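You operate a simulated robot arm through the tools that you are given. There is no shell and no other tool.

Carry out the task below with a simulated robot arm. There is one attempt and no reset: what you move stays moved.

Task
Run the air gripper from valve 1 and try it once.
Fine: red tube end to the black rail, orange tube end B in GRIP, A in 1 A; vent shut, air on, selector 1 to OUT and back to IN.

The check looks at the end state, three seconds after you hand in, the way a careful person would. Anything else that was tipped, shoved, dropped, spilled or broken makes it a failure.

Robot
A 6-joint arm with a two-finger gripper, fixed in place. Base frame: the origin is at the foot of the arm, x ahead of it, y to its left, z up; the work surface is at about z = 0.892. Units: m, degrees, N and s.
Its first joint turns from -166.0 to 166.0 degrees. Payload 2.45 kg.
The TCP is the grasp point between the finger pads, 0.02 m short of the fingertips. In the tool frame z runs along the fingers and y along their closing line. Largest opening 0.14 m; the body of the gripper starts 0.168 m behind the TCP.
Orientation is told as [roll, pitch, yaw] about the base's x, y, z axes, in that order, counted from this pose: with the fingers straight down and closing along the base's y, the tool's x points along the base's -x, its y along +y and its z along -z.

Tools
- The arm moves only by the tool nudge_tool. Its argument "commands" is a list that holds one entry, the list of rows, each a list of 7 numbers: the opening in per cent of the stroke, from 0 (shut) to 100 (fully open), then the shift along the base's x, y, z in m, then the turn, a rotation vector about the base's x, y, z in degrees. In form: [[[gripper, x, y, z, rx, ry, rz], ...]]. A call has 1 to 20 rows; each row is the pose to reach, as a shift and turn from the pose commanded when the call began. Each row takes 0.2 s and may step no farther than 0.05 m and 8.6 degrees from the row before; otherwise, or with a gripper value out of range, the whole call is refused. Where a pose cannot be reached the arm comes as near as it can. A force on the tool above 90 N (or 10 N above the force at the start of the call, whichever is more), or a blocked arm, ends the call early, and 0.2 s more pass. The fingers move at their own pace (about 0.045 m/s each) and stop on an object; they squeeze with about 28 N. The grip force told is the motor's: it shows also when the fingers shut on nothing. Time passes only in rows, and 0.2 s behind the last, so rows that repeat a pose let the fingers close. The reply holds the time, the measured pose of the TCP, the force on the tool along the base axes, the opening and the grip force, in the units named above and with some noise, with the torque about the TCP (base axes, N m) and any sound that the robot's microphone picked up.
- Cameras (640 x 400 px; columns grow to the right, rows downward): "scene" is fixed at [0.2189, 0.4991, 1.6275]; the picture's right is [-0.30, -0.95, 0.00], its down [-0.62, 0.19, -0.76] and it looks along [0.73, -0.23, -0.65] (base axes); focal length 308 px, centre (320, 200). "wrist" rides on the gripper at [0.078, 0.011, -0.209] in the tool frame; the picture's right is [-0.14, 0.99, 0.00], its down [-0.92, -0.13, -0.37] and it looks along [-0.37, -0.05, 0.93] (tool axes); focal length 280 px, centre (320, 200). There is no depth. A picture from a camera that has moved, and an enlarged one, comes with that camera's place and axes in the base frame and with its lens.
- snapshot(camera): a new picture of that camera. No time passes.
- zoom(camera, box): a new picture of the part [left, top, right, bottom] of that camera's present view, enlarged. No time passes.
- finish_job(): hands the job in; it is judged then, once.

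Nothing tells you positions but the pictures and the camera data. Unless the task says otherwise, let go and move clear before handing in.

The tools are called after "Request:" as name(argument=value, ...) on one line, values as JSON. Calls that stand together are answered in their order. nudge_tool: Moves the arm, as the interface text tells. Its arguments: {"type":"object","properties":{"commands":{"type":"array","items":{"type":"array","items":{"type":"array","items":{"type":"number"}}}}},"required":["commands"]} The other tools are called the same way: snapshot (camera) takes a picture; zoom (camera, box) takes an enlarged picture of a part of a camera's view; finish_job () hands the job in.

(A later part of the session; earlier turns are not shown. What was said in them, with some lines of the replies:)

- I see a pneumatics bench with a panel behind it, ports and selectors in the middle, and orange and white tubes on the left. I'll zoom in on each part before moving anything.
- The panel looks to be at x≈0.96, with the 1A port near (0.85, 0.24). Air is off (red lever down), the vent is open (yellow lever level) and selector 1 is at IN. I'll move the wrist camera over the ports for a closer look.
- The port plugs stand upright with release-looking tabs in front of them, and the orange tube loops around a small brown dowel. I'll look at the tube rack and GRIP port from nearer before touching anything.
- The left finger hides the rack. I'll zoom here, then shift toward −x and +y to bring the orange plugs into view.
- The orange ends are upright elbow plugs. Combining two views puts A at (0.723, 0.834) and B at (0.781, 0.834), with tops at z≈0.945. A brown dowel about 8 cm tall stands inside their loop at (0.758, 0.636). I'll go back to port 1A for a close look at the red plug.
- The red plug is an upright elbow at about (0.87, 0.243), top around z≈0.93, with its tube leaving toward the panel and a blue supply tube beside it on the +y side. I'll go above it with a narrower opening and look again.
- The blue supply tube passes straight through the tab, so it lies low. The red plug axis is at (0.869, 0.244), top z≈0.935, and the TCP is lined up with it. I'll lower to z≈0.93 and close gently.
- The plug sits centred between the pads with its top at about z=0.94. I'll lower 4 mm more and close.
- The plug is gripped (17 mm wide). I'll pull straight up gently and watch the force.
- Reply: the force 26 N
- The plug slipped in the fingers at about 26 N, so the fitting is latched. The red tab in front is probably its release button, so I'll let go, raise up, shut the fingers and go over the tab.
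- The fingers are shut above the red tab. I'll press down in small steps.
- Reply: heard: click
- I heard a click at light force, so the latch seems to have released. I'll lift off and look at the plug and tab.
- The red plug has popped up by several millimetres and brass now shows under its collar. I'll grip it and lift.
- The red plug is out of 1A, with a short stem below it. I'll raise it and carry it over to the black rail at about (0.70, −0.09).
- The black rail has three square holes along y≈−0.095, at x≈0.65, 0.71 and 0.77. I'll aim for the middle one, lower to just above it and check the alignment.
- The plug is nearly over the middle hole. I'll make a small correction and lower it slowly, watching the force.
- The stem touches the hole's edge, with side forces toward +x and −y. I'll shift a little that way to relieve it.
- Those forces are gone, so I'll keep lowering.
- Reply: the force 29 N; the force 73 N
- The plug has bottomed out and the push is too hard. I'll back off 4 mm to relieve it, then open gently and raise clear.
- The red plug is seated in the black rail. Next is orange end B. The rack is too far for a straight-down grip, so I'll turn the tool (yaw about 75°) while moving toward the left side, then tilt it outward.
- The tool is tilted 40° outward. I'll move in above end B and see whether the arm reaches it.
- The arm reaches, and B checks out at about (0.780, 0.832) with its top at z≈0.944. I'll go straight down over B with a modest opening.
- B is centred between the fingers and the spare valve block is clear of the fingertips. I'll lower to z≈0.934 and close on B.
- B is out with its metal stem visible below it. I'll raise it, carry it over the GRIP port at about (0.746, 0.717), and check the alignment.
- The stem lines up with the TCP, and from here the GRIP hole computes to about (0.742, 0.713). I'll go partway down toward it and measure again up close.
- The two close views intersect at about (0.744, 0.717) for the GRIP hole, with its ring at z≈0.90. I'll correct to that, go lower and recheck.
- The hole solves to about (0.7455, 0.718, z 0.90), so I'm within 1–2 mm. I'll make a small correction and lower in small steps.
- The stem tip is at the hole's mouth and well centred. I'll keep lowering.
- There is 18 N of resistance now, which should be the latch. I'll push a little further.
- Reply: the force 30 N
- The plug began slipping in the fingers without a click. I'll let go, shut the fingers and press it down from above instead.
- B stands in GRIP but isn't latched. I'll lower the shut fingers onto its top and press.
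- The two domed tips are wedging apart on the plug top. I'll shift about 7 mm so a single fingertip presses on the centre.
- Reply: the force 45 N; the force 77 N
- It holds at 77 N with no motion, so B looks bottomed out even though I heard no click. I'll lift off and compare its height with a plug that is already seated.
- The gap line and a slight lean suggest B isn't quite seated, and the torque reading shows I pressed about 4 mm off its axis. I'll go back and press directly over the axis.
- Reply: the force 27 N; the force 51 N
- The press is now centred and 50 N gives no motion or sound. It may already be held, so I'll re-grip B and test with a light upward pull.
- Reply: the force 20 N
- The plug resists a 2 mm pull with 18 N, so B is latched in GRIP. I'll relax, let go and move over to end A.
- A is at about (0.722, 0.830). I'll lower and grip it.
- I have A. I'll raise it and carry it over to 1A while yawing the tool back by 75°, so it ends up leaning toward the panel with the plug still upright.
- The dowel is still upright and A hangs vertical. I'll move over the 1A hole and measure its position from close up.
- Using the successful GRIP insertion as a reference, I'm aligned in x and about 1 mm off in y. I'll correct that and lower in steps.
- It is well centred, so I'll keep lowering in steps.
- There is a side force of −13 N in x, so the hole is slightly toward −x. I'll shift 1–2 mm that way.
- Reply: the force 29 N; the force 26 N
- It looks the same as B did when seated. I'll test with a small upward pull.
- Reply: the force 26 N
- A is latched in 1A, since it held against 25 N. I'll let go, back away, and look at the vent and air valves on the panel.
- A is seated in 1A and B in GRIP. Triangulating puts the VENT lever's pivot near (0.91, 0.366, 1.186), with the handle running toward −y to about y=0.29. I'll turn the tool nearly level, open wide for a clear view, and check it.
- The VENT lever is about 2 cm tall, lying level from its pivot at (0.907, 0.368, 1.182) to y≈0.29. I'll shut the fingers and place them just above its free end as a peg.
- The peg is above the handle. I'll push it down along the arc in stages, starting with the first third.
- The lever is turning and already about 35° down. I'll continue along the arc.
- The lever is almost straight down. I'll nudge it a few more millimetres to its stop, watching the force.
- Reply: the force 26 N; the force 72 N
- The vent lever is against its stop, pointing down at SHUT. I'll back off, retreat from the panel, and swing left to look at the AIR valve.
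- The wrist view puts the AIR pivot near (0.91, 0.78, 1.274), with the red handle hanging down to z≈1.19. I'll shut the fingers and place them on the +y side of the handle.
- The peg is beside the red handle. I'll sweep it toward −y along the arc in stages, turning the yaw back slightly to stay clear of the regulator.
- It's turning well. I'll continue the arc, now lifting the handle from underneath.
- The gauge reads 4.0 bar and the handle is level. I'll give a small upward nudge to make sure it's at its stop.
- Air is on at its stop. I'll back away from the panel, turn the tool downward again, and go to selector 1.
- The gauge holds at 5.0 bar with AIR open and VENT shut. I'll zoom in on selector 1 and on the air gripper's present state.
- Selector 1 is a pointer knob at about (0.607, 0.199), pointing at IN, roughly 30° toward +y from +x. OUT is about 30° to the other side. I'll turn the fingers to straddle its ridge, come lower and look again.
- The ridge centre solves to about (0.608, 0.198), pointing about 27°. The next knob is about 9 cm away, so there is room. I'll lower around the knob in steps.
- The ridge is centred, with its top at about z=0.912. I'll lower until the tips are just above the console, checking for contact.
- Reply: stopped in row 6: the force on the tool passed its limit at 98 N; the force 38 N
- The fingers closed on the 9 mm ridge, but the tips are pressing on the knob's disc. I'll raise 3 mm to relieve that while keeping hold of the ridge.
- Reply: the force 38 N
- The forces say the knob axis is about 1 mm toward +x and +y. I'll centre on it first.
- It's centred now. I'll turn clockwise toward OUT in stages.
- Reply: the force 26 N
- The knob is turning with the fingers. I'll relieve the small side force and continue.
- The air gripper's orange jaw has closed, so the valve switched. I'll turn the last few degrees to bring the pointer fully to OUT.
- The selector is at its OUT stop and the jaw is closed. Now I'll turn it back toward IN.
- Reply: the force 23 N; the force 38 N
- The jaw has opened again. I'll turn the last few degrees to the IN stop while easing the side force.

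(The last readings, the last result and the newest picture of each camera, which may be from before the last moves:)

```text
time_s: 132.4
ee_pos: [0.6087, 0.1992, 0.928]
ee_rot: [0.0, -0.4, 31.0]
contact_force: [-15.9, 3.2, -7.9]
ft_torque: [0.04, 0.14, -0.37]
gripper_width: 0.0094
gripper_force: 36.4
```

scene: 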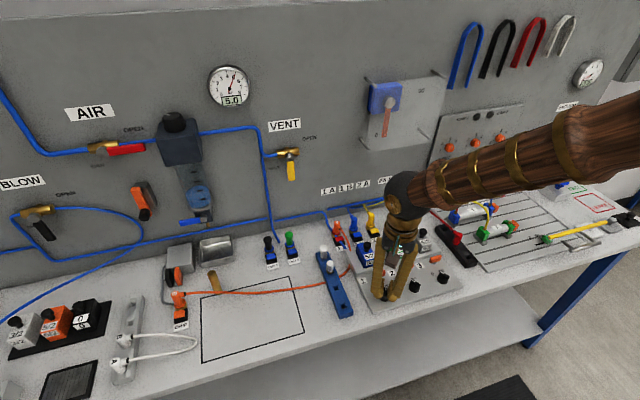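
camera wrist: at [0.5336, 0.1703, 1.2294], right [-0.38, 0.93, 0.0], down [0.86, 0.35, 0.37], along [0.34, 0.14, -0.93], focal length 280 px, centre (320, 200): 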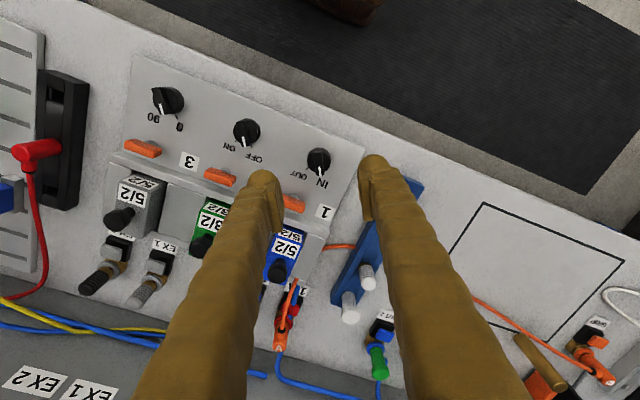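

The selector is at the IN stop, shown by the rise in torque. I'll ease back 1°, let go and rise clear.

Request:
nudge_tool(commands=[[[0, 0, 0, 0, 0, 0, -1], [8, 0, 0, 0.001, 0, 0, -1], [18, 0, 0, 0.002, 0, 0, -1], [30, 0, 0, 0.002, 0, 0, -1], [30, 0, 0, 0.002, 0, 0, -1], [30, 0, 0, 0.02, 0, 0, -1], [30, 0, 0, 0.05, 0, 0, -1], [30, 0, 0, 0.09, 0, 0, -1], [30, -0.02, 0, 0.13, 0, 0, -1], [30, -0.04, 0, 0.17, 0, 0, -1], [30, -0.06, 0, 0.21, 0, 0, -1], [30, -0.08, 0, 0.25, 0, 0, -1], [30, -0.1, 0, 0.29, 0, 0, -1]]])

Request:
snapshot(camera="scene")

Request:
zoom(camera="scene", box=[310, 200, 470, 320])

Request:
zoom(camera="wrist", box=[220, 60, 420, 210])

Request:
zoom(camera="scene", box=[60, 60, 340, 240])

Request:
zoom(camera="scene", box=[80, 230, 320, 380])

Request:
zoom(camera="scene", box=[400, 150, 560, 270])

```text
time_s: 135.2
ee_pos: [0.5075, 0.199, 1.2188]
ee_rot: [0.0, -0.4, 30.0]
contact_force: [0.4, 0.2, -0.6]
ft_torque: [0.02, -0.04, 0.02]
gripper_width: 0.0419
gripper_force: 0.0
```

```text
taken
```

scene: 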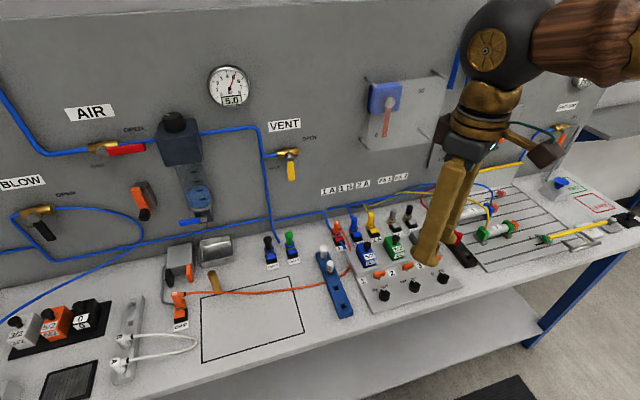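

```text
3.33 times, centred on (390, 260) of scene
camera zoom: at [0.2189, 0.4991, 1.6275], right [-0.3, -0.95, 0.0], down [-0.62, 0.19, -0.76], along [0.73, -0.23, -0.65], focal length 1028 px, centre (87, 0)
```

zoom: 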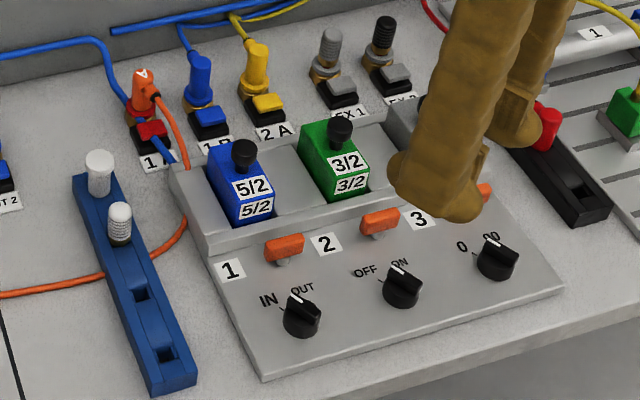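

```text
2.67 times, centred on (320, 135) of wrist
camera zoom: at [0.4349, 0.1689, 1.428], right [-0.38, 0.93, 0.0], down [0.86, 0.35, 0.37], along [0.35, 0.14, -0.93], focal length 748 px, centre (320, 373)
```

zoom: 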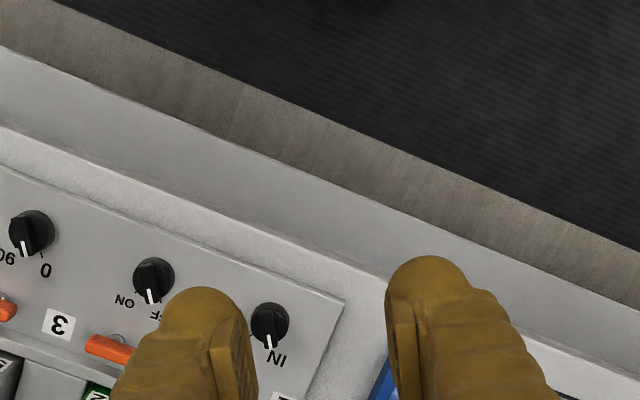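

```text
2.22 times, centred on (200, 150) of scene
camera zoom: at [0.2189, 0.4991, 1.6275], right [-0.3, -0.95, 0.0], down [-0.62, 0.19, -0.76], along [0.73, -0.23, -0.65], focal length 686 px, centre (587, 311)
```

zoom: 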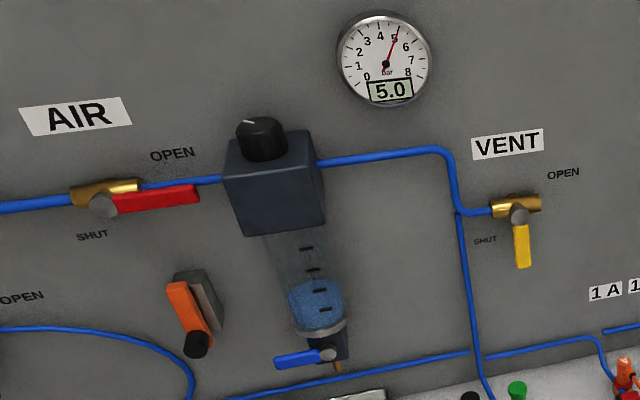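

```text
2.67 times, centred on (200, 305) of scene
camera zoom: at [0.2189, 0.4991, 1.6275], right [-0.3, -0.95, 0.0], down [-0.62, 0.19, -0.76], along [0.73, -0.23, -0.65], focal length 823 px, centre (640, -80)
```

zoom: 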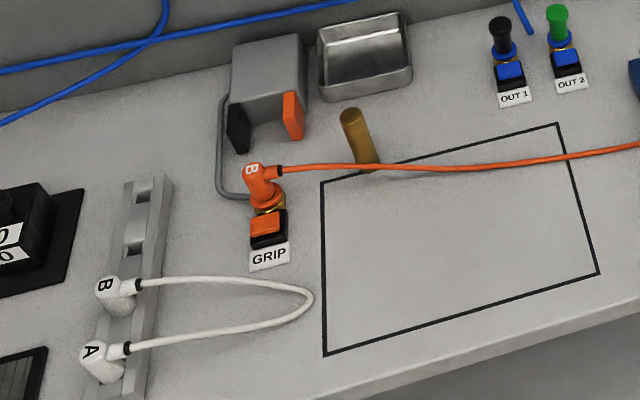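

```text
3.33 times, centred on (480, 210) of scene
camera zoom: at [0.2189, 0.4991, 1.6275], right [-0.3, -0.95, 0.0], down [-0.62, 0.19, -0.76], along [0.73, -0.23, -0.65], focal length 1028 px, centre (-213, 167)
```

zoom: 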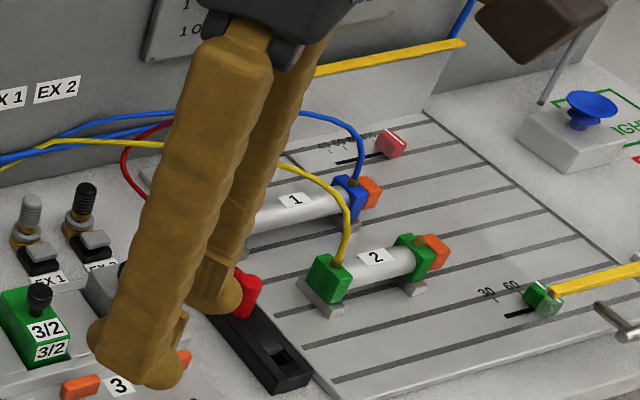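

Request:
zoom(camera="scene", box=[360, 270, 420, 315])

Request:
zoom(camera="wrist", box=[270, 160, 350, 220])

```text
8.89 times, centred on (390, 292) of scene
camera zoom: at [0.2189, 0.4991, 1.6275], right [-0.3, -0.95, 0.0], down [-0.62, 0.19, -0.76], along [0.73, -0.23, -0.65], focal length 2743 px, centre (-302, -622)
```

zoom: 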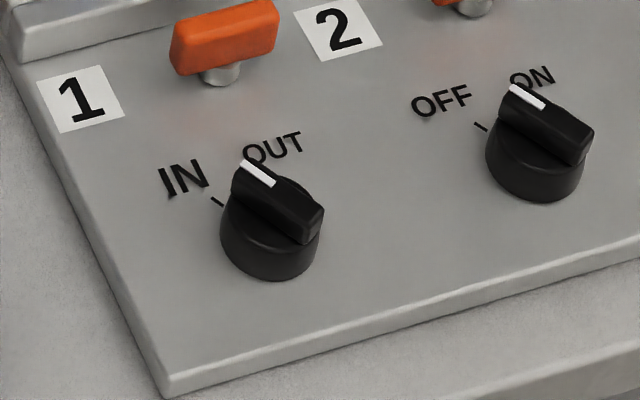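

```text
6.67 times, centred on (310, 190) of wrist
camera zoom: at [0.4349, 0.1689, 1.428], right [-0.38, 0.93, 0.0], down [0.86, 0.35, 0.37], along [0.35, 0.14, -0.93], focal length 1869 px, centre (387, 267)
```

zoom: 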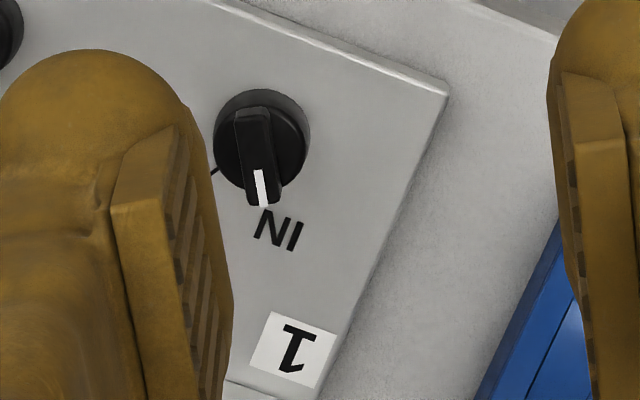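

Everything is in its end state:
- **Red tube end:** seated in the black rail.
- **Orange tube ends:** B is latched in GRIP and A in 1A.
- **Vent and air:** the vent is shut and air is on at 5.0 bar.
- **Selector 1:** back at IN after one cycle. The jaw closed at OUT and reopened at IN.

The dowel is still upright and the arm is clear, so I'm handing in.

Request:
finish_job()

```text
The job is handed in.
```

I've handed the job in with the air gripper running from valve 1; the result of the check hasn't come back to me.

- **Tubes:** the red end is in the middle hole of the black rail. Orange end B is in GRIP and A is in 1 A. Neither orange end clicked as it went in, but both held when I pulled up on them, at about 18 N for B and 25 N for A.
- **Air:** the vent lever is at SHUT and the air lever at OPEN, both against their stops. The gauge reads 5.0 bar.
- **Trial run:** I turned selector 1 to OUT and the jaw closed, then back to IN and it opened again. The knob is at its IN stop.

I pressed hard on a few parts along the way: up to about 73 N seating the red end, 77 N pressing B from above, and a brief 98 N on the selector knob as the fingers closed. I saw no damage from any of it. The brown dowel by the GRIP port is still standing, and I saw nothing else moved. The arm is clear of the bench.
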